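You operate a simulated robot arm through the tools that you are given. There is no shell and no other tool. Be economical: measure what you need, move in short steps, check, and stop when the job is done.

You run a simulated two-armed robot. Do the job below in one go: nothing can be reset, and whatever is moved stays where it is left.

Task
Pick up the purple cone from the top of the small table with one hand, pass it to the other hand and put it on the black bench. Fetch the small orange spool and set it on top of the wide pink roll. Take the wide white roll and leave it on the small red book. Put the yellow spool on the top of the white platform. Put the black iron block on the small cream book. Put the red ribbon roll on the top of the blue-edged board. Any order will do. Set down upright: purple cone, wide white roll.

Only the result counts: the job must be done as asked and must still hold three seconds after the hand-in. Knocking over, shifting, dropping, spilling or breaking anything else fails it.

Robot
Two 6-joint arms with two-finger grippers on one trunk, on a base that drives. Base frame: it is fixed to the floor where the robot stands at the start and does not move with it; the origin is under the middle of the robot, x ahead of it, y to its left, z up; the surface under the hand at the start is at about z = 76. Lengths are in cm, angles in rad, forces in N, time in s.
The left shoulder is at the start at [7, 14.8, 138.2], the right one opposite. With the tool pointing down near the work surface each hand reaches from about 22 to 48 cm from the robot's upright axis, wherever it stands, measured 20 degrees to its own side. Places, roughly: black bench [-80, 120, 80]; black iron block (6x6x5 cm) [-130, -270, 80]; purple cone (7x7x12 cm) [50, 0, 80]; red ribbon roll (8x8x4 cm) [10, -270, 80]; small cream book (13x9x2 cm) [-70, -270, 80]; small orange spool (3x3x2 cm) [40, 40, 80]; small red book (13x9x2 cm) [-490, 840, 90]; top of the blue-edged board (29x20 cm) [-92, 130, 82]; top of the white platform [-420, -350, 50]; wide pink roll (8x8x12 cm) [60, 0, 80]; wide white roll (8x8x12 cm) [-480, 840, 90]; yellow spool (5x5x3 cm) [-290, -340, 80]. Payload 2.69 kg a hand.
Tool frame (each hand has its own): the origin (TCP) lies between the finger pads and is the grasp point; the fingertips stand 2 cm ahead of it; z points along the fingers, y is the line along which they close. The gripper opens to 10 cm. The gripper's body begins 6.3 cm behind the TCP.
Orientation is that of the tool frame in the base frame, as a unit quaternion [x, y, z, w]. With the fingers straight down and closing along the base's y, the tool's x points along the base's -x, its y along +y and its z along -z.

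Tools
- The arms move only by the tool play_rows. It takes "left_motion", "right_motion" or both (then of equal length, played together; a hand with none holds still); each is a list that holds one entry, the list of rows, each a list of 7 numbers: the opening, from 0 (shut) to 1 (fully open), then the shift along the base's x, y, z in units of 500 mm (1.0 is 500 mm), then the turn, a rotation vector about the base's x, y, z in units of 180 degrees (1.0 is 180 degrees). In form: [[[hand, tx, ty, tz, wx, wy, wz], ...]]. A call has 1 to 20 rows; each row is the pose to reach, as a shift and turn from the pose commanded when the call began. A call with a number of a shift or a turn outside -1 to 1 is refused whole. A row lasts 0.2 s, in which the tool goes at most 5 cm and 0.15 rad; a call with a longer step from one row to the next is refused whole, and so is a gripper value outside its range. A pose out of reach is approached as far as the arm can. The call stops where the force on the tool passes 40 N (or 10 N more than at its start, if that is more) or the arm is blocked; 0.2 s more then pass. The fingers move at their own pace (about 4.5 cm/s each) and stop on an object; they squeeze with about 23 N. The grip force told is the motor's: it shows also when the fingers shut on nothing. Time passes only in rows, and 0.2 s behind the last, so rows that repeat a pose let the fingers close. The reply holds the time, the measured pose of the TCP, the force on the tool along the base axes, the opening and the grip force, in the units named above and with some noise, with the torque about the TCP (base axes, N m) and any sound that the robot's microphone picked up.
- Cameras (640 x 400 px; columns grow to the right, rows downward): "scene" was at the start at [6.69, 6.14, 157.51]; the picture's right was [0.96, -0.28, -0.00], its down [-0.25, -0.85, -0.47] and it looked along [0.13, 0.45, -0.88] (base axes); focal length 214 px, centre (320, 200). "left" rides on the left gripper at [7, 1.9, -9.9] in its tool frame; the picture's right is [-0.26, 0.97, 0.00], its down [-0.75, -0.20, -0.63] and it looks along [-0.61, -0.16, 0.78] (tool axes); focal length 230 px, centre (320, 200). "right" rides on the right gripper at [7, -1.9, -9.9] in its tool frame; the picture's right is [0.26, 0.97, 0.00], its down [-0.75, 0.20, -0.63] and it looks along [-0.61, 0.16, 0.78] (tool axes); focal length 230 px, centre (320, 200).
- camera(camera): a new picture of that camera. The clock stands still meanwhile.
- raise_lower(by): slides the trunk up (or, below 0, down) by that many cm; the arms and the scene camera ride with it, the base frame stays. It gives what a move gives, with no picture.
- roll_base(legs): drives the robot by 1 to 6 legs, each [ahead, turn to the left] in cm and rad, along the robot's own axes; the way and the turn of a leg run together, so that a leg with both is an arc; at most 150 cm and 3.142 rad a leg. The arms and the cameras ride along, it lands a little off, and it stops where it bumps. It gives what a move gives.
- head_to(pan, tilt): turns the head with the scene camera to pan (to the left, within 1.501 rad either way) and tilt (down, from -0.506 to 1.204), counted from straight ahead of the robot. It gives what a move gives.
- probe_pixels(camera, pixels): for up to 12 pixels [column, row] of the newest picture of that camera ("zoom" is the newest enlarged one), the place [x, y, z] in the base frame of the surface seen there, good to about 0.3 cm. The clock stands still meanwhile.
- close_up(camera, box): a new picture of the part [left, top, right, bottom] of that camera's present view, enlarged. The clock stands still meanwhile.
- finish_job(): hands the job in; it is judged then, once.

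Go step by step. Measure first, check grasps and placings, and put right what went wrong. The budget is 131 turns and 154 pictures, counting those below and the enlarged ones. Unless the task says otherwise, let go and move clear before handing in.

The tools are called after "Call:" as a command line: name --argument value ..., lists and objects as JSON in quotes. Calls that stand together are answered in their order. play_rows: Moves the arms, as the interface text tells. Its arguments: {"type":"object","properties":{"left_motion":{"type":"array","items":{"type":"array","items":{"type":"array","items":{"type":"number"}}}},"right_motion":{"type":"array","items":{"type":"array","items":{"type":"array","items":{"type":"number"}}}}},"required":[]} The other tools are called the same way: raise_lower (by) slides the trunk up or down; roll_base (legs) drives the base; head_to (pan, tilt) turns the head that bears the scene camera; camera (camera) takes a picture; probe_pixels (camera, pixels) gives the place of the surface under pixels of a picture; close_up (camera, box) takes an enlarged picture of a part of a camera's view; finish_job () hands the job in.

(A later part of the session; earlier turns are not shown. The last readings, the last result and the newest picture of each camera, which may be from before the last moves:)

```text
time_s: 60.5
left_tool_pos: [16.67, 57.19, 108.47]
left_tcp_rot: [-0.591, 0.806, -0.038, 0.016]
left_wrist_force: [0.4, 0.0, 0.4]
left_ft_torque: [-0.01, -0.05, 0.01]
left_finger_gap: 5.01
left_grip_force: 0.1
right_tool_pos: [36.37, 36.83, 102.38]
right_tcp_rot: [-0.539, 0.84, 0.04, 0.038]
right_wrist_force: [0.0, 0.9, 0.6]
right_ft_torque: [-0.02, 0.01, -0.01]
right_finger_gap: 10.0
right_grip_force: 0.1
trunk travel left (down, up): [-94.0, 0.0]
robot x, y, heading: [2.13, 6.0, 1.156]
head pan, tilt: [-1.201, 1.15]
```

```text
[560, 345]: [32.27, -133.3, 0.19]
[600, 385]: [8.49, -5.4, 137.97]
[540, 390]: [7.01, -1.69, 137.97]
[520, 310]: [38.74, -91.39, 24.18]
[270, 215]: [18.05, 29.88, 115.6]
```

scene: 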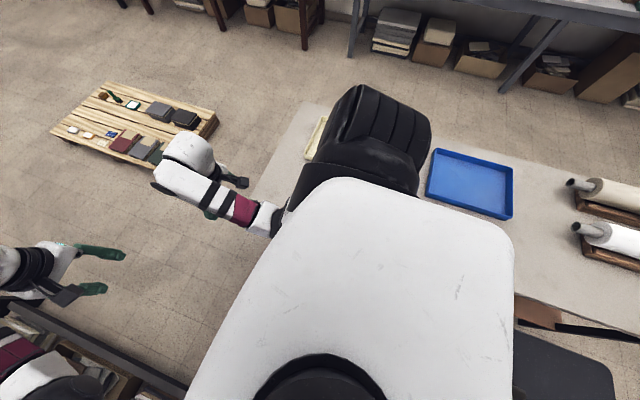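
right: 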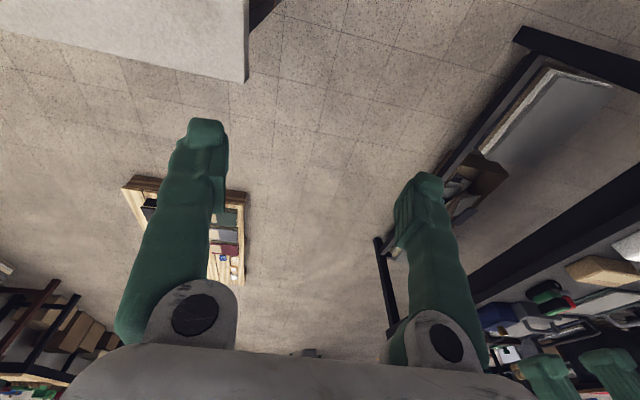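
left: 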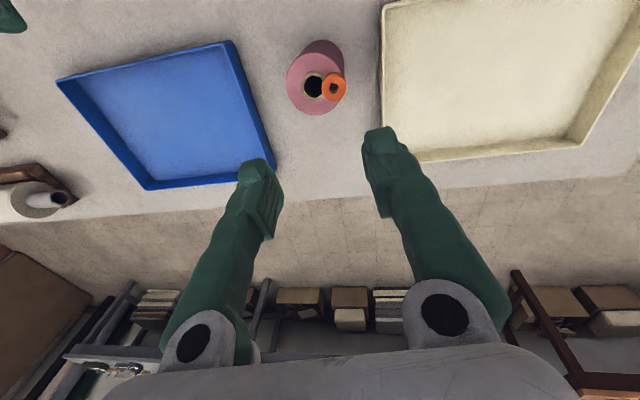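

The turn works now. Finishing it and moving up slightly.

Call:
roll_base --legs '[[0, -1.156], [3.5, 0]]'

Call:
head_to --pan 0 --tilt 1.1

Call:
camera --camera "scene"

Call:
close_up --camera "scene" --box '[290, 120, 370, 220]'

```text
time_s: 64.3
left_tool_pos: [57.58, 12.1, 108.77]
left_tcp_rot: [-0.047, 0.998, -0.04, -0.005]
left_wrist_force: [0.5, 0.2, -0.9]
left_ft_torque: [-0.02, 0.06, 0.02]
left_finger_gap: 5.01
left_grip_force: 0.1
right_tool_pos: [46.72, -14.07, 102.67]
right_tcp_rot: [0.016, 0.998, 0.015, 0.059]
right_wrist_force: [-0.4, 0.1, -0.7]
right_ft_torque: [-0.01, 0.02, 0.0]
right_finger_gap: 10.0
right_grip_force: 0.0
trunk travel left (down, up): [-94.0, 0.0]
robot x, y, heading: [5.46, 5.96, -0.01]
head pan, tilt: [-1.201, 1.15]
```

```text
time_s: 65.7
left_tool_pos: [57.77, 12.1, 108.76]
left_tcp_rot: [-0.047, 0.998, -0.04, -0.005]
left_wrist_force: [0.4, 0.4, 0.7]
left_ft_torque: [0.01, -0.03, -0.01]
left_finger_gap: 5.05
left_grip_force: 0.1
right_tool_pos: [46.86, -14.07, 102.67]
right_tcp_rot: [0.016, 0.998, 0.014, 0.059]
right_wrist_force: [0.3, -0.2, 0.9]
right_ft_torque: [-0.01, 0.01, 0.0]
right_finger_gap: 9.99
right_grip_force: 0.0
trunk travel left (down, up): [-94.0, 0.0]
robot x, y, heading: [5.26, 5.62, -0.017]
head pan, tilt: [0.0, 1.1]
```

```text
127 pictures are left
```

scene: 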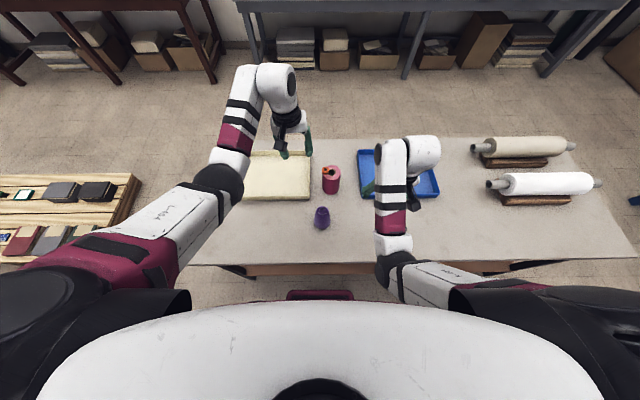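

```text
4.00 times, centred on (330, 170) of scene
```

zoom: 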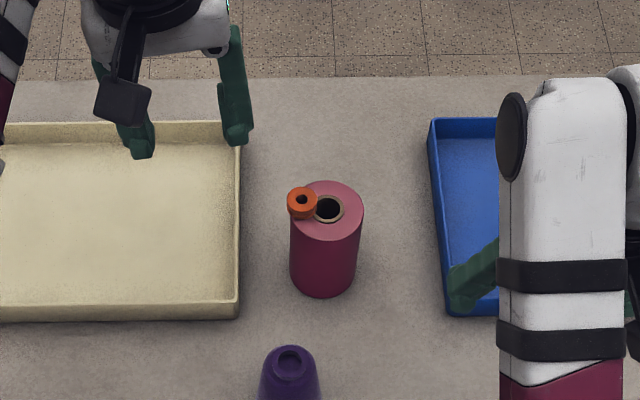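

Spool rests safely, offset about 2.8 cm. Now probe the cone from above.

Call:
close_up --camera "scene" --box '[298, 195, 346, 240]'

Call:
probe_pixels --camera "zoom" --pixels '[[320, 170], [260, 170], [290, 170], [350, 170], [380, 170], [310, 250], [310, 300], [310, 130], [250, 250], [390, 250]]'

Call:
camera --camera "right"

```text
8.89 times, centred on (322, 218) of scene
```

zoom: 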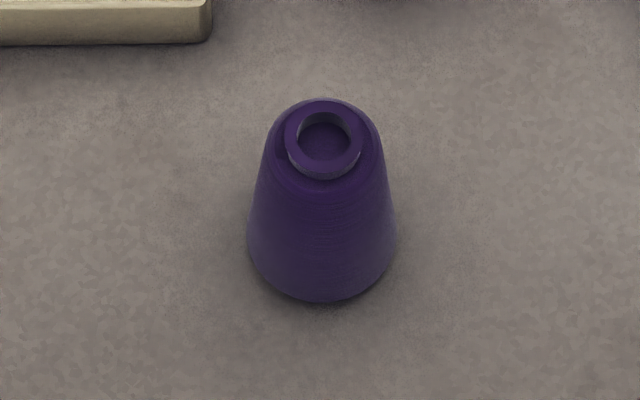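

```text
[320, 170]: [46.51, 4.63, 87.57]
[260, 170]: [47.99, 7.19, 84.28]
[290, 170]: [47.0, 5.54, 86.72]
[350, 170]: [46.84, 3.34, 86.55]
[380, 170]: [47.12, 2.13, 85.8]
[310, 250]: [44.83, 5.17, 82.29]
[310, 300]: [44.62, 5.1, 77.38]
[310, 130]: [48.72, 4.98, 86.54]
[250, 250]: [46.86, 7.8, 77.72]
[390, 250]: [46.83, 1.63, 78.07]
```

```text
124 pictures are left
```

right: 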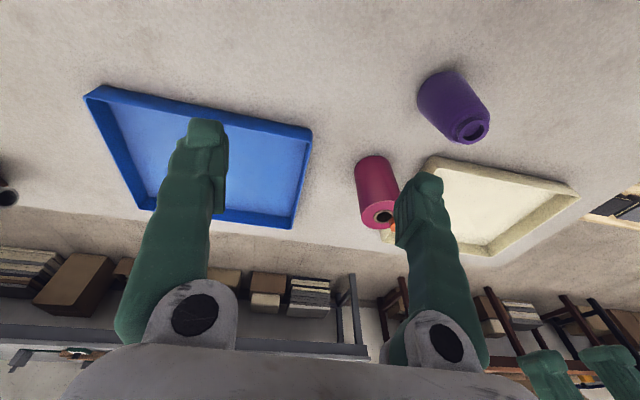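

Cone axis ≈ (48.0,4.7), base on z 76, radius tapering 3.5→2.5. I'll pitch the right hand about 50° forward so it can grip the cone low, leaving the top for the left hand.

Call:
play_rows --right_motion '[[[1, -0.03, 0.02, -0.016, 0, -0.042, 0], [1, -0.06, 0.04, -0.032, 0, -0.084, 0], [1, -0.09, 0.06, -0.048, 0, -0.126, 0], [1, -0.12, 0.08, -0.064, 0, -0.168, 0], [1, -0.15, 0.1, -0.08, 0, -0.21, 0], [1, -0.176, 0.12, -0.094, 0, -0.25, 0], [1, -0.176, 0.12, -0.094, 0, -0.25, 0]]]'

Call:
camera --camera "scene"

Call:
camera --camera "right"

```text
time_s: 66.3
left_tool_pos: [57.74, 11.93, 108.72]
left_tcp_rot: [-0.046, 0.998, -0.04, -0.004]
left_wrist_force: [0.4, -0.6, 0.2]
left_ft_torque: [0.04, -0.02, -0.01]
left_finger_gap: 5.01
left_grip_force: 0.0
right_tool_pos: [44.29, -19.71, 101.44]
right_tcp_rot: [-0.003, 0.977, -0.074, 0.199]
right_wrist_force: [-0.7, 0.6, 0.2]
right_ft_torque: [-0.02, -0.01, 0.02]
right_finger_gap: 10.0
right_grip_force: 0.1
right hand out of reach, approached as far as the arm can: row 2, 3
trunk travel left (down, up): [-94.0, 0.0]
robot x, y, heading: [5.62, 6.39, -0.018]
head pan, tilt: [0.0, 1.1]
stopped in row 3 (right hand): the arm was blocked; the commanded pose is now the measured one
```

```text
123 pictures are left
```

scene: 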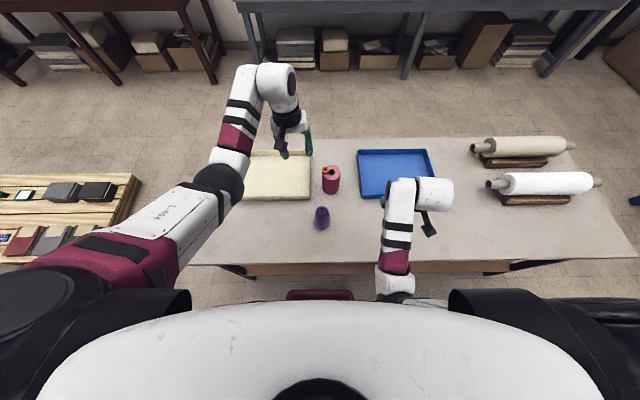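

```text
122 pictures are left
```

right: 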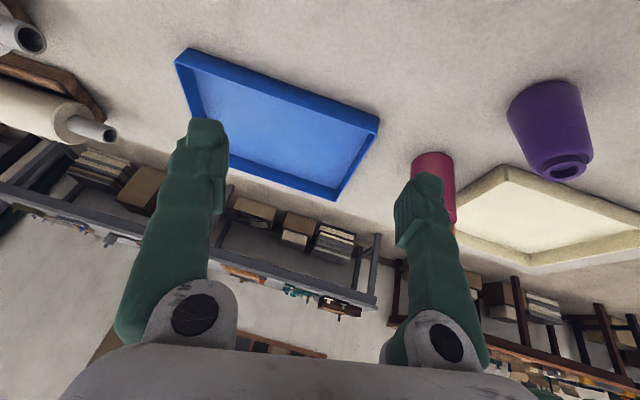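

The folded arm hit the body; the pitched pose needs more distance. I'll back off about 9 cm so the arm is more extended.

Call:
roll_base --legs '[[-9, 0.015]]'

```text
time_s: 67.5
left_tool_pos: [50.24, 12.92, 107.92]
left_tcp_rot: [-0.054, 0.998, -0.041, -0.013]
left_wrist_force: [-0.1, 0.8, -0.5]
left_ft_torque: [-0.02, -0.02, -0.01]
left_finger_gap: 5.0
left_grip_force: 0.1
right_tool_pos: [37.41, -18.8, 100.82]
right_tcp_rot: [-0.013, 0.979, -0.071, 0.191]
right_wrist_force: [0.1, -0.2, -0.1]
right_ft_torque: [0.0, 0.05, -0.04]
right_finger_gap: 10.0
right_grip_force: 0.1
trunk travel left (down, up): [-94.0, 0.0]
robot x, y, heading: [-3.69, 6.0, -0.001]
head pan, tilt: [0.0, 1.1]
```

Now lower and swing the right hand toward a pre-grasp behind the cone, pitching as it goes.

Call:
play_rows --right_motion '[[[1, 0.01, 0.03, -0.06, 0, 0, 0], [1, 0.02, 0.08, -0.12, 0.005, -0.02, 0.002], [1, 0.03, 0.14, -0.17, 0.012, -0.045, 0.005], [1, 0.035, 0.21, -0.2, 0.02, -0.07, 0.008], [1, 0.04, 0.28, -0.21, 0.027, -0.1, 0.012], [1, 0.045, 0.36, -0.216, 0.035, -0.13, 0.015], [1, 0.05, 0.43, -0.216, 0.044, -0.158, 0.019], [1, 0.05, 0.47, -0.216, 0.044, -0.158, 0.019], [1, 0.05, 0.47, -0.216, 0.044, -0.158, 0.019]]]'

Call:
camera --camera "scene"

Call:
camera --camera "right"

```text
time_s: 68.2
left_tool_pos: [49.28, 12.96, 108.51]
left_tcp_rot: [-0.055, 0.998, -0.039, -0.006]
left_wrist_force: [0.0, -0.2, -0.8]
left_ft_torque: [0.0, 0.03, -0.02]
left_finger_gap: 5.0
left_grip_force: 0.1
right_tool_pos: [38.08, -20.19, 94.15]
right_tcp_rot: [-0.043, 0.956, -0.14, 0.256]
right_wrist_force: [-0.1, -0.3, -0.1]
right_ft_torque: [-0.02, 0.03, 0.01]
right_finger_gap: 9.97
right_grip_force: 0.0
right hand out of reach, approached as far as the arm can: row 3
trunk travel left (down, up): [-94.0, 0.0]
robot x, y, heading: [-3.64, 6.3, -0.002]
head pan, tilt: [0.0, 1.1]
stopped in row 3 (right hand): the arm was blocked; the commanded pose is now the measured one
```

```text
121 pictures are left
```

scene: 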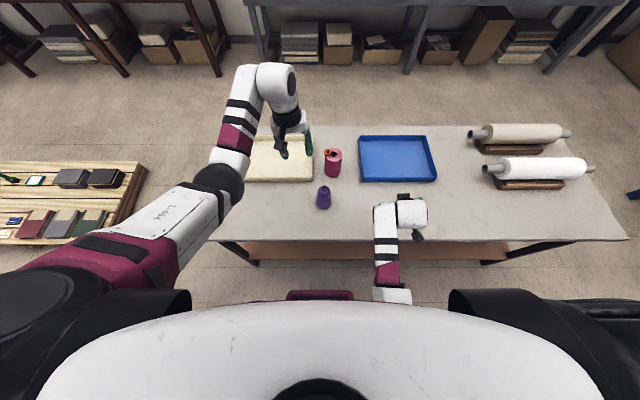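

```text
120 pictures are left
```

right: 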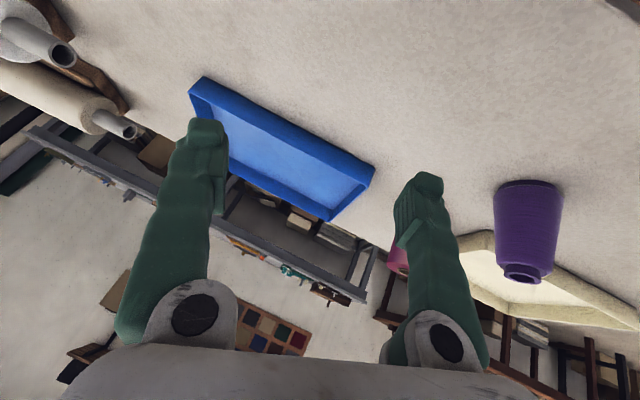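

Folding the right arm forward is blocked by the body, so a sideways approach is better: left hand yawed 90° and rolled inward. First I restore the right hand to tool-down further out, and test the left yaw in free air.

Call:
play_rows --right_motion '[[[1, 0.04, 0.01, 0.02, 0.012, 0.022, -0.004], [1, 0.08, 0.03, 0.05, 0.026, 0.048, -0.008], [1, 0.12, 0.05, 0.08, 0.04, 0.075, -0.012], [1, 0.16, 0.07, 0.11, 0.054, 0.1, -0.017], [1, 0.2, 0.08, 0.13, 0.068, 0.125, -0.021], [1, 0.24, 0.09, 0.15, 0.08, 0.15, -0.025], [1, 0.26, 0.1, 0.16, 0.09, 0.166, -0.028], [1, 0.26, 0.1, 0.16, 0.09, 0.166, -0.028]]]'

Call:
play_rows --left_motion '[[[0.5, 0, 0.02, 0, 0, 0, 0.04], [0.5, 0, 0.04, 0, 0, 0, 0.085], [0.5, 0, 0.06, 0, 0, 0, 0.13], [0.5, 0, 0.08, 0, 0, 0, 0.175], [0.5, 0, 0.1, 0, 0, 0, 0.22], [0.5, 0, 0.1, 0, 0, 0, 0.265], [0.5, 0, 0.1, 0, 0, 0, 0.31], [0.5, 0, 0.1, 0, 0, 0, 0.355], [0.5, 0, 0.1, 0, 0, 0, 0.4], [0.5, 0, 0.1, 0, 0, 0, 0.445], [0.5, 0, 0.1, 0, 0, 0, 0.48]]]'

Call:
camera --camera "scene"

```text
time_s: 70.0
left_tool_pos: [48.75, 12.86, 108.7]
left_tcp_rot: [-0.054, 0.998, -0.039, -0.005]
left_wrist_force: [-0.3, 0.7, 0.3]
left_ft_torque: [-0.01, 0.02, 0.01]
left_finger_gap: 4.99
left_grip_force: 0.0
right_tool_pos: [50.79, -14.99, 102.42]
right_tcp_rot: [0.003, 1.0, -0.001, 0.001]
right_wrist_force: [-1.2, -0.2, -1.1]
right_ft_torque: [-0.04, -0.02, 0.02]
right_finger_gap: 10.01
right_grip_force: 0.0
trunk travel left (down, up): [-94.0, 0.0]
robot x, y, heading: [-3.45, 6.06, -0.001]
head pan, tilt: [0.0, 1.1]
```

```text
time_s: 72.4
left_tool_pos: [49.11, 19.84, 109.62]
left_tcp_rot: [0.723, -0.69, 0.037, -0.015]
left_wrist_force: [-0.3, 0.0, -0.1]
left_ft_torque: [0.03, -0.02, 0.02]
left_finger_gap: 4.98
left_grip_force: 0.1
left hand out of reach, approached as far as the arm can: row 1, 8, 9, 10, 11
right_tool_pos: [50.77, -14.99, 102.31]
right_tcp_rot: [0.001, 1.0, 0.0, 0.001]
right_wrist_force: [0.4, 0.3, 1.2]
right_ft_torque: [-0.03, 0.03, -0.02]
right_finger_gap: 9.99
right_grip_force: 0.1
trunk travel left (down, up): [-94.0, 0.0]
robot x, y, heading: [-3.81, 6.15, -0.001]
head pan, tilt: [0.0, 1.1]
```

```text
119 pictures are left
```

scene: 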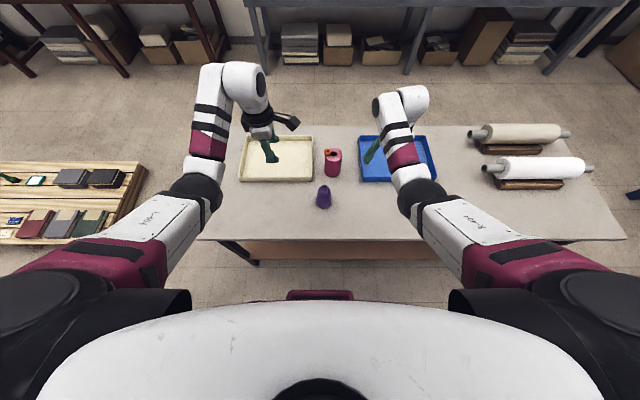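

Yawing the left hand +90° works. I'll drive forward 6 cm, lower the trunk, and check the tray's corner position near the cone since the left fingers will pass close to it.

Call:
roll_base --legs '[[6, 0]]'

Call:
raise_lower --by -18

Call:
close_up --camera "scene" --box '[230, 110, 350, 220]'

Call:
camera --camera "left"

```text
time_s: 73.9
left_tool_pos: [52.14, 19.67, 110.95]
left_tcp_rot: [0.723, -0.686, 0.077, -0.042]
left_wrist_force: [-0.9, 0.4, -0.5]
left_ft_torque: [-0.01, 0.04, -0.01]
left_finger_gap: 5.01
left_grip_force: 0.1
right_tool_pos: [52.16, -15.39, 102.74]
right_tcp_rot: [0.008, 1.0, -0.004, -0.006]
right_wrist_force: [0.7, -0.5, -0.6]
right_ft_torque: [-0.02, 0.02, -0.02]
right_finger_gap: 10.01
right_grip_force: 0.1
trunk travel left (down, up): [-94.0, 0.0]
robot x, y, heading: [2.25, 6.01, -0.001]
head pan, tilt: [0.0, 1.1]
stopped in leg 1: the robot was blocked; the commanded pose is now the measured one
```

```text
time_s: 75.9
left_tool_pos: [52.84, 19.7, 92.58]
left_tcp_rot: [0.723, -0.686, 0.072, -0.037]
left_wrist_force: [0.3, 0.4, -0.1]
left_ft_torque: [0.01, -0.02, -0.03]
left_finger_gap: 5.02
left_grip_force: 0.1
right_tool_pos: [52.99, -15.47, 84.42]
right_tcp_rot: [0.007, 1.0, -0.004, -0.009]
right_wrist_force: [0.4, -0.4, 0.2]
right_ft_torque: [0.01, 0.0, 0.0]
right_finger_gap: 9.98
right_grip_force: 0.1
trunk travel left (down, up): [-76.0, 18.0]
robot x, y, heading: [2.08, 6.09, 0.0]
head pan, tilt: [0.0, 1.1]
```

```text
3.64 times, centred on (290, 165) of scene
```

zoom: 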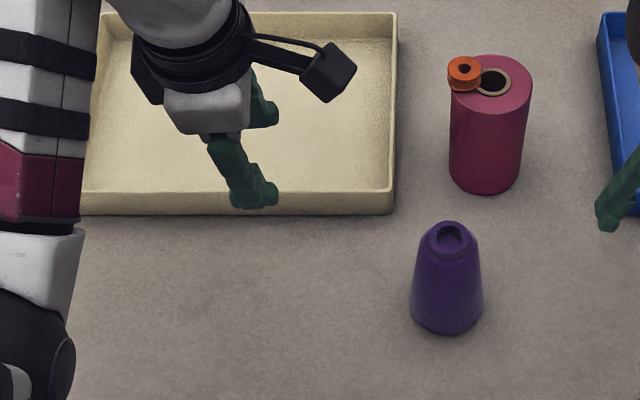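

```text
117 pictures are left
```

left: 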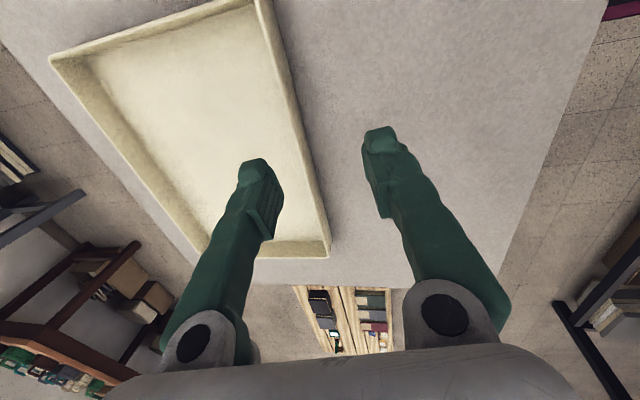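

Probing the tray's near corner and cone base in this view.

Call:
probe_pixels --camera "zoom" --pixels '[[388, 195], [300, 198], [392, 110], [388, 215], [448, 240], [412, 300], [482, 300], [446, 330], [449, 228]]'

```text
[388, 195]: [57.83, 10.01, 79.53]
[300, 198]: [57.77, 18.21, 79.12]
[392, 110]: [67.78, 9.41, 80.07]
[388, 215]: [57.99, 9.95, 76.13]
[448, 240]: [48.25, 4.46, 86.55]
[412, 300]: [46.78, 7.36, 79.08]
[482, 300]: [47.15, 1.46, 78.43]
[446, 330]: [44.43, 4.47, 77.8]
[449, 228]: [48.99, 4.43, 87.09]
```

The tray starts at x 57.5, clear of the fingers. Rolling the left hand inward 50° to a pre-grasp beside the cone.

Call:
play_rows --left_motion '[[[1, -0.014, -0.016, -0.01, -0.034, 0.005, -0.005], [1, -0.026, -0.03, -0.025, -0.068, 0.01, -0.009], [1, -0.038, -0.045, -0.04, -0.101, 0.014, -0.014], [1, -0.05, -0.06, -0.055, -0.135, 0.019, -0.019], [1, -0.062, -0.075, -0.07, -0.169, 0.024, -0.023], [1, -0.074, -0.09, -0.085, -0.203, 0.028, -0.028], [1, -0.086, -0.105, -0.1, -0.236, 0.033, -0.033], [1, -0.097, -0.116, -0.118, -0.27, 0.038, -0.0375], [1, -0.097, -0.116, -0.118, -0.27, 0.038, -0.0375]]]'

Call:
camera --camera "left"

Call:
camera --camera "scene"

```text
time_s: 77.9
left_tool_pos: [47.97, 14.03, 86.52]
left_tcp_rot: [-0.636, 0.639, -0.304, -0.309]
left_wrist_force: [-0.8, 0.0, -0.9]
left_ft_torque: [-0.04, 0.01, -0.01]
left_finger_gap: 9.97
left_grip_force: 0.0
right_tool_pos: [52.87, -15.44, 84.21]
right_tcp_rot: [0.008, 1.0, -0.004, -0.011]
right_wrist_force: [-0.1, -0.2, -0.1]
right_ft_torque: [0.03, 0.01, -0.01]
right_finger_gap: 10.0
right_grip_force: 0.0
trunk travel left (down, up): [-76.0, 18.0]
robot x, y, heading: [2.63, 6.08, -0.004]
head pan, tilt: [0.0, 1.1]
```

```text
116 pictures are left
```

left: 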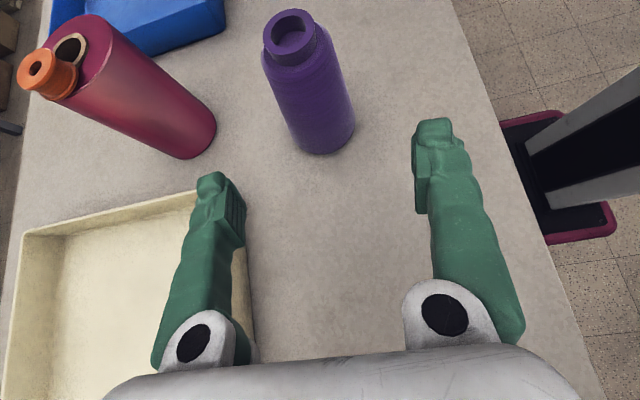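

```text
115 pictures are left
```

scene: 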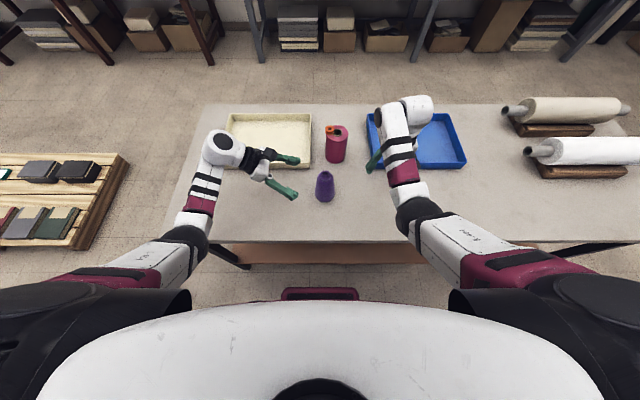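

The pose is exact: cone base at (325,150) is centred between the fingers. Advancing along the finger axis, closing, and lifting 7 cm.

Call:
play_rows --left_motion '[[[1, 0, -0.05, -0.038, 0, 0, 0], [1, 0, -0.1, -0.076, 0, 0, 0], [1, 0, -0.145, -0.11, 0, 0, 0], [1, 0, -0.175, -0.133, 0, 0, 0], [1, 0, -0.19, -0.144, 0, 0, 0], [1, 0, -0.19, -0.144, 0, 0, 0], [0, 0, -0.19, -0.144, 0, 0, 0], [0, 0, -0.19, -0.144, 0, 0, 0], [0, 0, -0.19, -0.144, 0, 0, 0], [0, 0, -0.19, -0.144, 0, 0, 0], [0, 0, -0.19, -0.144, 0, 0, 0]]]'

Call:
camera --camera "left"

```text
time_s: 80.3
left_tool_pos: [47.88, 4.49, 79.5]
left_tcp_rot: [-0.636, 0.639, -0.305, -0.308]
left_wrist_force: [0.9, -1.1, 0.6]
left_ft_torque: [0.04, 0.01, -0.04]
left_finger_gap: 6.13
left_grip_force: 22.7
right_tool_pos: [53.01, -15.48, 84.34]
right_tcp_rot: [0.008, 1.0, -0.005, -0.009]
right_wrist_force: [0.5, -0.1, -0.9]
right_ft_torque: [0.0, 0.04, 0.01]
right_finger_gap: 9.99
right_grip_force: 0.0
trunk travel left (down, up): [-76.0, 18.0]
robot x, y, heading: [2.04, 6.1, 0.0]
head pan, tilt: [0.0, 1.1]
```

```text
114 pictures are left
```

left: 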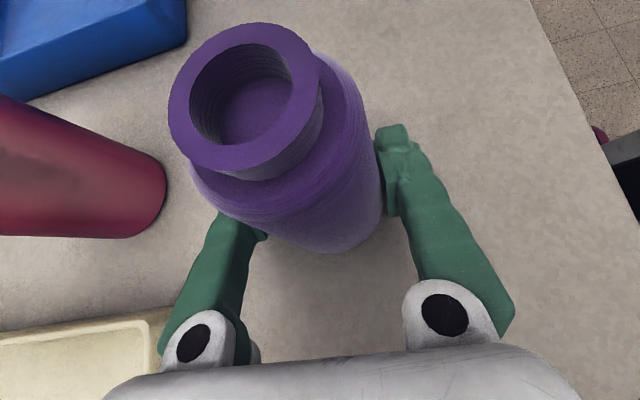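

Gripped at gap 6.1. Lifting the cone 8 cm with the left while the right hand yaws -90°, tilts inward and moves to a pre-grasp above.

Call:
play_rows --left_motion '[[[0, 0, 0, 0.04, 0, 0, 0], [0, 0, 0, 0.08, 0, 0, 0], [0, 0, 0, 0.12, 0, 0, 0], [0, 0, 0, 0.16, 0, 0, 0], [0, 0, 0, 0.16, 0, 0, 0], [0, 0, 0, 0.16, 0, 0, 0], [0, 0, 0, 0.16, 0, 0, 0], [0, 0, 0, 0.16, 0, 0, 0], [0, 0, 0, 0.16, 0, 0, 0], [0, 0, 0, 0.16, 0, 0, 0], [0, 0, 0, 0.16, 0, 0, 0], [0, 0, 0, 0.16, 0, 0, 0], [0, 0, 0, 0.16, 0, 0, 0], [0, 0, 0, 0.16, 0, 0, 0]]]' --right_motion '[[[1, -0.01, 0, 0.06, 0.0124, 0.0118, -0.04], [1, -0.02, 0, 0.12, 0.0248, 0.0236, -0.08], [1, -0.03, 0, 0.18, 0.0372, 0.0353, -0.12], [1, -0.04, 0.01, 0.24, 0.0495, 0.0471, -0.16], [1, -0.05, 0.03, 0.3, 0.0619, 0.0589, -0.2], [1, -0.06, 0.06, 0.34, 0.0743, 0.0707, -0.24], [1, -0.07, 0.09, 0.36, 0.0867, 0.0824, -0.28], [1, -0.08, 0.12, 0.372, 0.0991, 0.0942, -0.32], [1, -0.09, 0.15, 0.372, 0.1115, 0.106, -0.36], [1, -0.1, 0.18, 0.372, 0.1238, 0.1178, -0.4], [1, -0.1, 0.21, 0.372, 0.1362, 0.1295, -0.44], [1, -0.1, 0.24, 0.372, 0.1486, 0.1413, -0.4805], [1, -0.1, 0.264, 0.372, 0.1486, 0.1413, -0.4805], [1, -0.1, 0.264, 0.372, 0.1486, 0.1413, -0.4805]]]'

Call:
camera --camera "right"

Call:
camera --camera "scene"

```text
time_s: 83.3
left_tool_pos: [47.85, 3.96, 87.53]
left_tcp_rot: [-0.635, 0.64, -0.304, -0.308]
left_wrist_force: [0.0, -0.4, -0.5]
left_ft_torque: [0.1, -0.01, 0.0]
left_finger_gap: 6.11
left_grip_force: 23.0
right_tool_pos: [44.84, -11.04, 104.07]
right_tcp_rot: [0.676, 0.674, 0.214, -0.21]
right_wrist_force: [-0.2, 0.4, 0.1]
right_ft_torque: [0.07, -0.03, -0.02]
right_finger_gap: 10.01
right_grip_force: 0.0
right hand out of reach, approached as far as the arm can: row 1, 2, 3, 4, 5, 6, 7, 8, 9, 10, 11, 12, 13, 14
trunk travel left (down, up): [-76.0, 18.0]
robot x, y, heading: [2.53, 6.16, -0.005]
head pan, tilt: [0.0, 1.1]
```

```text
113 pictures are left
```

right: 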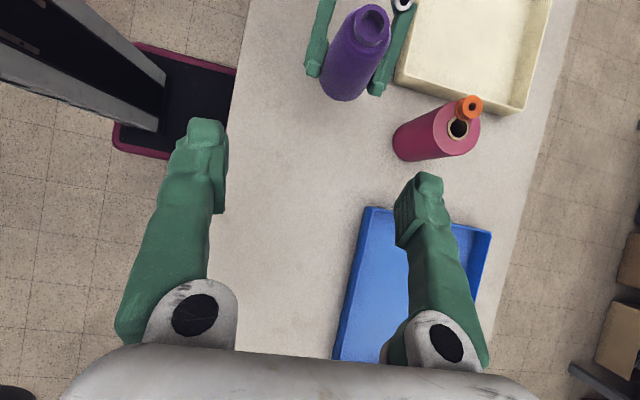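

```text
112 pictures are left
```

scene: 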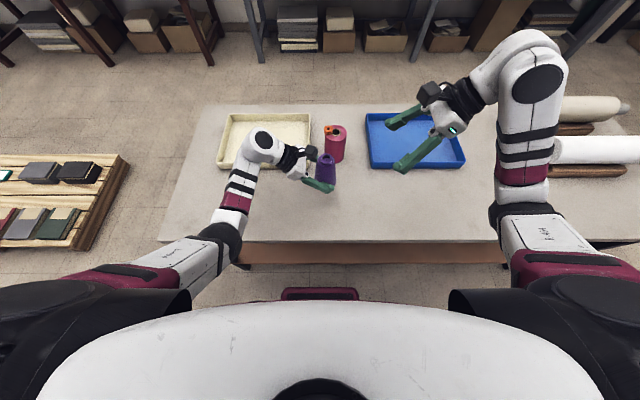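

The cone is lifted by the left hand. The right hand has the right tilt but is too high relative to its shoulder, so I'll raise the trunk 10 cm and bring both hands back down.

Call:
raise_lower --by 10

Call:
play_rows --left_motion '[[[0, 0, 0, -0.05, 0, 0, 0], [0, 0, 0, -0.1, 0, 0, 0], [0, 0, 0, -0.15, 0, 0, 0], [0, 0, 0, -0.2, 0, 0, 0], [0, 0, 0, -0.2, 0, 0, 0], [0, 0, 0, -0.2, 0, 0, 0]]]' --right_motion '[[[1, 0.01, 0.01, -0.06, 0, 0, 0], [1, 0.02, 0.03, -0.12, 0, 0, 0], [1, 0.035, 0.07, -0.17, 0, 0, 0], [1, 0.05, 0.11, -0.21, 0, 0, 0], [1, 0.064, 0.15, -0.22, 0, 0, 0], [1, 0.064, 0.175, -0.22, 0, 0, 0]]]'

Call:
camera --camera "right"

```text
time_s: 84.6
left_tool_pos: [47.88, 4.54, 97.41]
left_tcp_rot: [-0.636, 0.638, -0.305, -0.308]
left_wrist_force: [0.4, 0.1, -1.2]
left_ft_torque: [0.02, -0.05, 0.0]
left_finger_gap: 6.1
left_grip_force: 23.9
right_tool_pos: [45.04, -10.57, 114.16]
right_tcp_rot: [0.675, 0.675, 0.213, -0.21]
right_wrist_force: [-0.2, -0.4, -0.7]
right_ft_torque: [-0.01, -0.02, 0.02]
right_finger_gap: 9.99
right_grip_force: 0.2
trunk travel left (down, up): [-86.0, 8.0]
robot x, y, heading: [2.19, 5.96, 0.004]
head pan, tilt: [0.0, 1.1]
```

```text
time_s: 86.0
left_tool_pos: [47.73, 4.21, 87.42]
left_tcp_rot: [-0.635, 0.639, -0.304, -0.308]
left_wrist_force: [-0.4, -0.7, -0.2]
left_ft_torque: [0.01, 0.0, 0.01]
left_finger_gap: 6.11
left_grip_force: 22.9
right_tool_pos: [50.72, -2.15, 100.88]
right_tcp_rot: [0.675, 0.674, 0.215, -0.21]
right_wrist_force: [0.7, 0.2, -0.1]
right_ft_torque: [-0.01, -0.02, 0.01]
right_finger_gap: 9.99
right_grip_force: 0.1
right hand out of reach, approached as far as the arm can: row 1, 2, 3, 4, 5, 6
trunk travel left (down, up): [-86.0, 8.0]
robot x, y, heading: [2.04, 6.12, -0.005]
head pan, tilt: [0.0, 1.1]
```

```text
111 pictures are left
```

right: 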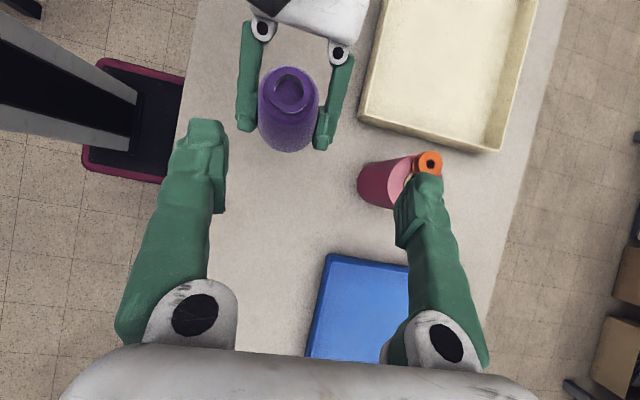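

Right is at (50.7,-2.2,100.9), 3 cm off in x. Correcting x while descending a bit, before going in.

Call:
play_rows --right_motion '[[[1, -0.03, 0, -0.03, 0, 0, 0], [1, -0.058, 0.0, -0.06, 0, 0, 0], [1, -0.058, 0.0, -0.06, 0, 0, 0]]]'

Call:
camera --camera "right"

```text
time_s: 86.8
left_tool_pos: [47.92, 4.3, 87.36]
left_tcp_rot: [-0.636, 0.638, -0.305, -0.309]
left_wrist_force: [-0.1, 0.5, -1.6]
left_ft_torque: [-0.02, -0.01, 0.06]
left_finger_gap: 6.1
left_grip_force: 23.5
right_tool_pos: [47.95, -2.2, 97.88]
right_tcp_rot: [0.675, 0.674, 0.213, -0.21]
right_wrist_force: [-0.4, -0.1, -0.5]
right_ft_torque: [-0.02, 0.01, -0.01]
right_finger_gap: 9.98
right_grip_force: 0.1
trunk travel left (down, up): [-86.0, 8.0]
robot x, y, heading: [1.95, 5.95, -0.001]
head pan, tilt: [0.0, 1.1]
```

```text
110 pictures are left
```

right: 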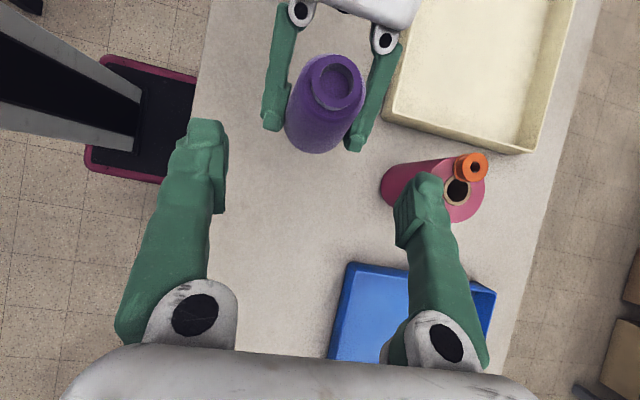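

Aligned in x. Move in to (47.9,4.3,93) and close the right hand.

Call:
play_rows --right_motion '[[[1, 0, 0.035, -0.03, 0, 0, 0], [1, 0, 0.07, -0.058, 0, 0, 0], [1, 0, 0.105, -0.083, 0, 0, 0], [1, 0, 0.13, -0.098, 0, 0, 0], [1, 0, 0.13, -0.098, 0, 0, 0], [0, 0, 0.13, -0.098, 0, 0, 0], [0, 0, 0.13, -0.098, 0, 0, 0], [0, 0, 0.13, -0.098, 0, 0, 0], [0, 0, 0.13, -0.098, 0, 0, 0], [0, 0, 0.13, -0.098, 0, 0, 0]]]'

Call:
camera --camera "right"

Call:
camera --camera "scene"

```text
time_s: 89.0
left_tool_pos: [47.95, 4.28, 87.35]
left_tcp_rot: [-0.636, 0.638, -0.306, -0.307]
left_wrist_force: [18.3, 0.9, 0.4]
left_ft_torque: [-0.23, 0.46, 0.08]
left_finger_gap: 6.05
left_grip_force: 22.9
right_tool_pos: [48.05, 2.99, 92.77]
right_tcp_rot: [0.681, 0.675, 0.205, -0.198]
right_wrist_force: [-16.3, 0.5, -0.7]
right_ft_torque: [0.19, 0.48, 0.14]
right_finger_gap: 4.95
right_grip_force: 23.3
trunk travel left (down, up): [-86.0, 8.0]
robot x, y, heading: [1.9, 5.58, -0.005]
head pan, tilt: [0.0, 1.1]
```

```text
109 pictures are left
```

right: 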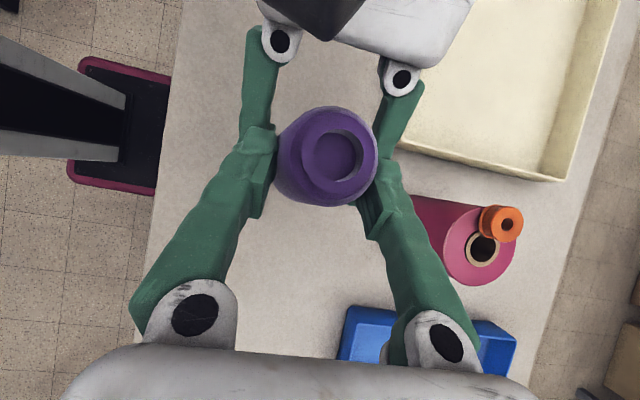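

```text
108 pictures are left
```

scene: 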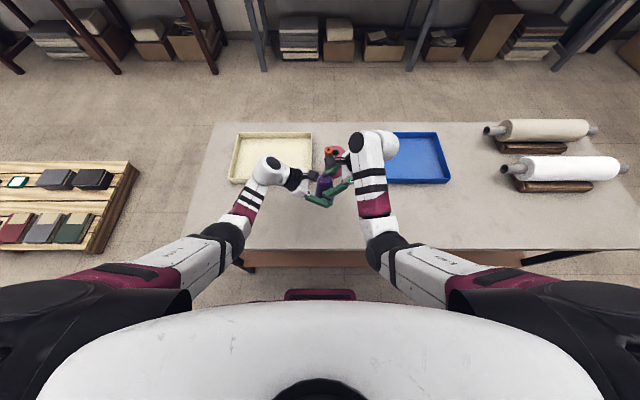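

The right hand holds the cone's upper part (gap 4.95). Opening the left and withdrawing it along its own axis.

Call:
play_rows --left_motion '[[[0.8, 0, 0, 0, 0, 0, 0], [1, 0, 0, 0, 0, 0, 0], [1, 0, 0, 0, 0, 0, 0], [1, 0, 0, 0, 0, 0, 0], [1, 0, 0.04, 0.031, 0, 0, 0], [1, 0, 0.09, 0.07, 0, 0, 0], [1, 0, 0.15, 0.115, 0, 0, 0], [1, 0, 0.21, 0.155, 0, 0, 0], [1, 0, 0.26, 0.155, 0, 0, 0], [1, 0, 0.26, 0.155, 0, 0, 0]]]'

Call:
camera --camera "left"

Call:
camera --camera "right"

```text
time_s: 91.2
left_tool_pos: [47.92, 17.47, 95.24]
left_tcp_rot: [-0.636, 0.638, -0.304, -0.308]
left_wrist_force: [0.1, 0.0, -0.2]
left_ft_torque: [0.01, 0.0, -0.01]
left_finger_gap: 10.01
left_grip_force: 0.1
right_tool_pos: [48.25, 2.97, 92.99]
right_tcp_rot: [0.681, 0.674, 0.208, -0.197]
right_wrist_force: [0.2, -0.3, 0.2]
right_ft_torque: [-0.03, -0.02, 0.03]
right_finger_gap: 4.91
right_grip_force: 23.0
trunk travel left (down, up): [-86.0, 8.0]
robot x, y, heading: [2.54, 5.96, -0.003]
head pan, tilt: [0.0, 1.1]
```

```text
107 pictures are left
```

left: 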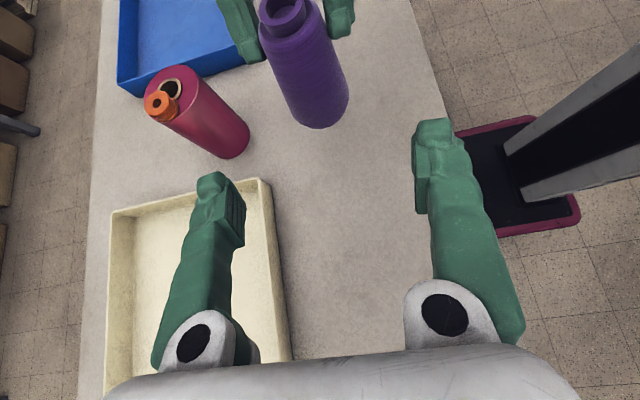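

```text
106 pictures are left
```

right: 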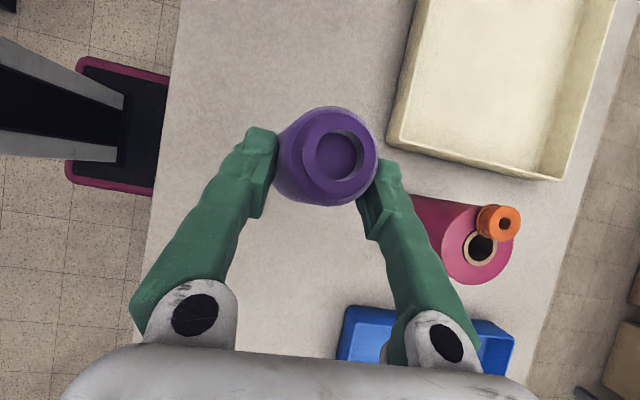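

Handover complete; cone held upright by the right. Raising the trunk, backing off and turning left to look at the bench.

Call:
raise_lower --by 8

Call:
roll_base --legs '[[-6, 0], [0, 1.571]]'

Call:
head_to --pan 0.3 --tilt 0.75

Call:
camera --camera "scene"

```text
time_s: 92.4
left_tool_pos: [47.99, 17.36, 103.3]
left_tcp_rot: [-0.636, 0.638, -0.305, -0.309]
left_wrist_force: [0.5, -0.1, 0.3]
left_ft_torque: [0.0, -0.04, 0.0]
left_finger_gap: 9.99
left_grip_force: 0.0
right_tool_pos: [48.25, 3.0, 101.04]
right_tcp_rot: [0.681, 0.674, 0.207, -0.197]
right_wrist_force: [0.1, 0.2, -1.6]
right_ft_torque: [-0.01, 0.02, -0.01]
right_finger_gap: 4.91
right_grip_force: 23.2
trunk travel left (down, up): [-94.0, 0.0]
robot x, y, heading: [2.28, 6.18, -0.002]
head pan, tilt: [0.0, 1.1]
```

```text
time_s: 97.3
left_tool_pos: [-16.78, 51.4, 103.35]
left_tcp_rot: [0.901, 0.014, 0.433, -0.006]
left_wrist_force: [0.0, 0.2, -0.2]
left_ft_torque: [0.02, 0.03, 0.02]
left_finger_gap: 10.02
left_grip_force: 0.1
right_tool_pos: [-2.41, 52.24, 101.01]
right_tcp_rot: [-0.013, 0.958, 0.002, -0.286]
right_wrist_force: [-0.5, 0.0, -1.1]
right_ft_torque: [-0.04, 0.0, 0.04]
right_finger_gap: 4.9
right_grip_force: 23.2
trunk travel left (down, up): [-94.0, 0.0]
robot x, y, heading: [-3.77, 6.23, 1.607]
head pan, tilt: [0.0, 1.1]
```

```text
time_s: 98.1
left_tool_pos: [-16.79, 51.38, 103.27]
left_tcp_rot: [0.901, 0.014, 0.434, -0.006]
left_wrist_force: [-0.1, 0.1, -0.7]
left_ft_torque: [0.0, 0.01, 0.03]
left_finger_gap: 9.98
left_grip_force: 0.1
right_tool_pos: [-2.21, 52.28, 100.78]
right_tcp_rot: [-0.013, 0.959, 0.003, -0.285]
right_wrist_force: [0.4, -0.1, -0.9]
right_ft_torque: [0.03, -0.01, 0.02]
right_finger_gap: 4.9
right_grip_force: 22.9
trunk travel left (down, up): [-94.0, 0.0]
robot x, y, heading: [-3.8, 5.97, 1.6]
head pan, tilt: [0.3, 0.75]
```

```text
105 pictures are left
```

scene: 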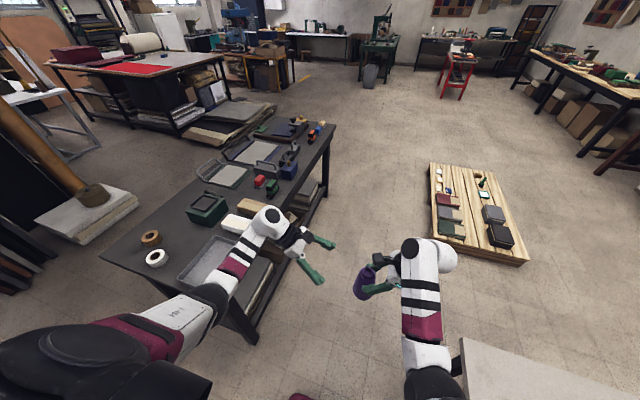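

The bench runs along my left; the pallet is to the right, out of the way. Zooming on the bench for a free spot.

Call:
close_up --camera "scene" --box '[100, 105, 350, 275]'

Call:
probe_pixels --camera "zoom" --pixels '[[600, 100], [520, 230], [560, 180], [500, 70], [160, 200], [90, 280], [380, 270], [220, 300], [460, 270], [330, 150], [440, 120], [120, 370]]'

```text
2.35 times, centred on (225, 190) of scene
```

zoom: 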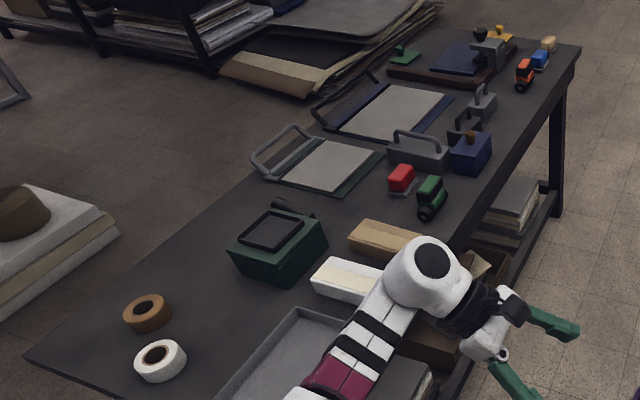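

```text
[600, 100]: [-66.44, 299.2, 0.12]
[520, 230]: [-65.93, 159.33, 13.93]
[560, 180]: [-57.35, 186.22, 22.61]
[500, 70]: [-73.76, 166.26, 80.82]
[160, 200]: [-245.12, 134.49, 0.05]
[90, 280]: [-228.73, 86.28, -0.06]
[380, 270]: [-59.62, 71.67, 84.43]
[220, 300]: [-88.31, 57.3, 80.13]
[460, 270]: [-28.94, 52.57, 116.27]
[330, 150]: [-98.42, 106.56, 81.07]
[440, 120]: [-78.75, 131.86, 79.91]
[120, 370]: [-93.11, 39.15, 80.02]
```

Bench top is z 80. I'll drive up alongside (to about (10,81)) and face it from a safe distance to look for a spot near its front edge.

Call:
roll_base --legs '[[0, -0.21], [76, 0], [0, 1.75]]'

Call:
head_to --pan 0.0 --tilt 0.85

Call:
camera --camera "scene"

```text
time_s: 107.1
left_tool_pos: [-36.33, 67.93, 103.32]
left_tcp_rot: [0.641, 0.634, 0.309, -0.303]
left_wrist_force: [-0.3, -0.1, 0.1]
left_ft_torque: [0.0, -0.03, -0.03]
left_finger_gap: 9.98
left_grip_force: 0.0
right_tool_pos: [-36.58, 82.57, 100.85]
right_tcp_rot: [-0.672, 0.684, -0.196, -0.207]
right_wrist_force: [0.2, -0.1, -1.4]
right_ft_torque: [0.02, 0.02, -0.01]
right_finger_gap: 4.89
right_grip_force: 22.9
trunk travel left (down, up): [-94.0, 0.0]
robot x, y, heading: [9.3, 78.94, 3.131]
head pan, tilt: [0.3, 0.75]
```

```text
time_s: 107.9
left_tool_pos: [-36.39, 67.86, 103.33]
left_tcp_rot: [0.641, 0.633, 0.309, -0.305]
left_wrist_force: [0.4, -1.0, -0.3]
left_ft_torque: [-0.03, -0.01, 0.0]
left_finger_gap: 9.99
left_grip_force: 0.1
right_tool_pos: [-36.51, 82.49, 100.85]
right_tcp_rot: [-0.672, 0.684, -0.195, -0.206]
right_wrist_force: [0.3, 0.5, -1.1]
right_ft_torque: [-0.01, -0.02, 0.01]
right_finger_gap: 4.87
right_grip_force: 22.8
trunk travel left (down, up): [-94.0, 0.0]
robot x, y, heading: [8.8, 78.75, 3.139]
head pan, tilt: [0.0, 0.85]
```

```text
103 pictures are left
```

scene: 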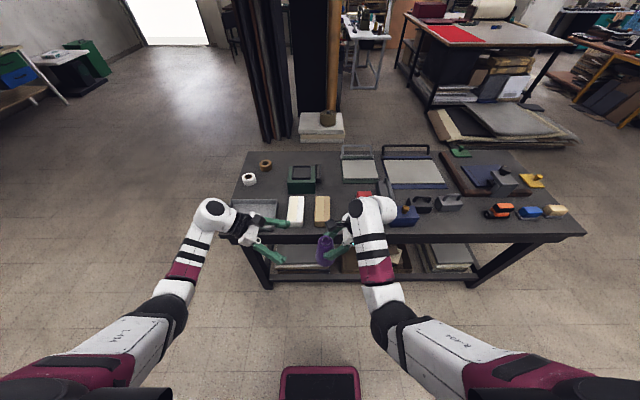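

Call:
close_up --camera "scene" --box '[220, 135, 600, 285]'

Call:
probe_pixels --camera "zoom" --pixels '[[390, 165], [440, 150], [410, 130], [215, 150], [120, 110], [60, 165], [600, 165], [450, 165], [460, 105], [330, 60], [240, 60], [280, 35]]'

```text
1.68 times, centred on (410, 210) of scene
```

zoom: 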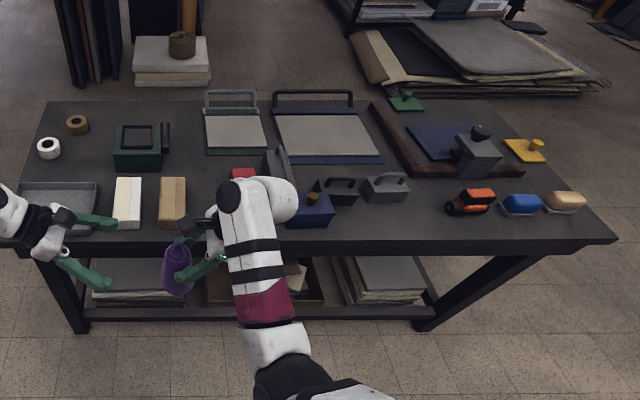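

```text
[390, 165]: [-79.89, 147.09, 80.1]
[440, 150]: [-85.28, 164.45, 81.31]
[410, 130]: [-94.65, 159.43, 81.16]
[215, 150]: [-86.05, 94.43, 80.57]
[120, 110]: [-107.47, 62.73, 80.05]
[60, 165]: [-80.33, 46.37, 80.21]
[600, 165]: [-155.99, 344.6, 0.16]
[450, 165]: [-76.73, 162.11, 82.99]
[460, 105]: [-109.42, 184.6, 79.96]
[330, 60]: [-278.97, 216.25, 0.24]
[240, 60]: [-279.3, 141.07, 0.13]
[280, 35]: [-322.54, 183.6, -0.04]
```

A free spot seems to be at zoom (425,210), between the grey tool and the orange truck. Probing it and the bench's front edge.

Call:
probe_pixels --camera "zoom" --pixels '[[425, 210], [408, 195], [446, 208], [425, 236], [425, 182], [400, 200], [385, 175], [312, 195], [340, 180], [460, 165], [478, 190], [425, 225]]'

```text
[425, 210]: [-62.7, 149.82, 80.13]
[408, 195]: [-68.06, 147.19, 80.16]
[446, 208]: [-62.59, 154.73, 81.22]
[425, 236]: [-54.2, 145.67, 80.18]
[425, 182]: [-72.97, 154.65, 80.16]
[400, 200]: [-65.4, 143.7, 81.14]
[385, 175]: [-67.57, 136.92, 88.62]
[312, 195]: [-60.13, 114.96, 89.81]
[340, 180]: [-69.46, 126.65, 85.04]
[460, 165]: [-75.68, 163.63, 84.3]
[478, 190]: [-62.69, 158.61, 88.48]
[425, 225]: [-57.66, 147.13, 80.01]
```

The free spot (-60,148.5) has ~11 cm between the tool and the truck. Driving to stand about (-11,146) facing the bench.

Call:
roll_base --legs '[[0, -1.568], [67.4, 0], [0, 1.571], [17, 0]]'

Call:
head_to --pan 0.0 --tilt 1.0

Call:
camera --camera "scene"

Call:
camera --camera "right"

```text
time_s: 120.4
left_tool_pos: [-53.45, 134.01, 103.67]
left_tcp_rot: [0.628, 0.646, 0.302, -0.312]
left_wrist_force: [-0.4, -0.1, 0.1]
left_ft_torque: [0.0, 0.02, -0.02]
left_finger_gap: 9.98
left_grip_force: 0.1
right_tool_pos: [-54.39, 148.64, 100.92]
right_tcp_rot: [0.685, -0.671, 0.198, 0.204]
right_wrist_force: [0.8, -0.8, -1.0]
right_ft_torque: [0.01, 0.01, 0.0]
right_finger_gap: 4.86
right_grip_force: 23.6
trunk travel left (down, up): [-94.0, 0.0]
robot x, y, heading: [-7.93, 146.77, -3.105]
head pan, tilt: [0.0, 0.85]
```

```text
time_s: 121.1
left_tool_pos: [-53.79, 134.05, 103.26]
left_tcp_rot: [0.627, 0.647, 0.303, -0.31]
left_wrist_force: [0.5, 0.2, 0.3]
left_ft_torque: [-0.01, 0.04, 0.0]
left_finger_gap: 9.99
left_grip_force: 0.0
right_tool_pos: [-54.64, 148.78, 100.95]
right_tcp_rot: [0.685, -0.671, 0.198, 0.203]
right_wrist_force: [-0.1, -0.2, -0.9]
right_ft_torque: [0.05, -0.02, 0.01]
right_finger_gap: 4.85
right_grip_force: 22.8
trunk travel left (down, up): [-94.0, 0.0]
robot x, y, heading: [-8.56, 146.66, -3.105]
head pan, tilt: [0.0, 1.0]
```

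```text
101 pictures are left
```

scene: 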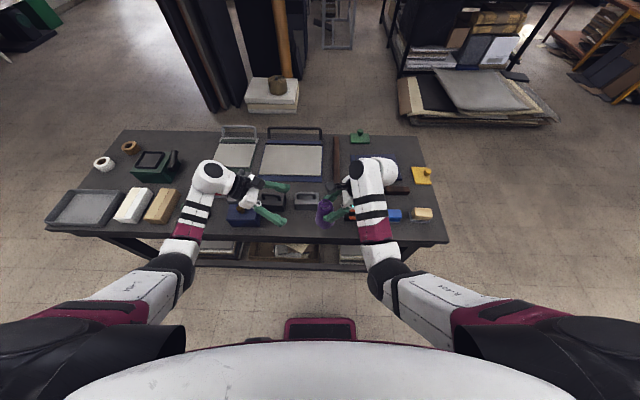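

```text
100 pictures are left
```

right: 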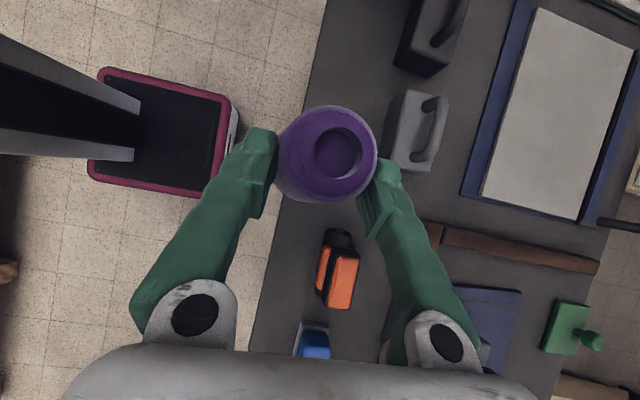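

The right view shows the orange truck at (340,275), grey tool at (410,125), and bench edge. Probing these and the cone.

Call:
probe_pixels --camera "right" --pixels '[[285, 250], [300, 150], [320, 270], [345, 225], [395, 165], [410, 100], [360, 300], [330, 110], [350, 200], [310, 110], [390, 175], [430, 165]]'

```text
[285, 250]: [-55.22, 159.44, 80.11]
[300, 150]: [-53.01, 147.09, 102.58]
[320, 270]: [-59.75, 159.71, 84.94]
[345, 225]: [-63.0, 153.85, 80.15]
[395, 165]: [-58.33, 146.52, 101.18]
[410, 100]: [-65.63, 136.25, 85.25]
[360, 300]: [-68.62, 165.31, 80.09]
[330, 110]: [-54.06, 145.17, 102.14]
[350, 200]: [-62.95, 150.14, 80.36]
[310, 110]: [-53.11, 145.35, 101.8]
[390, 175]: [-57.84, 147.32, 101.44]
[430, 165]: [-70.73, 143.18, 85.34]
```

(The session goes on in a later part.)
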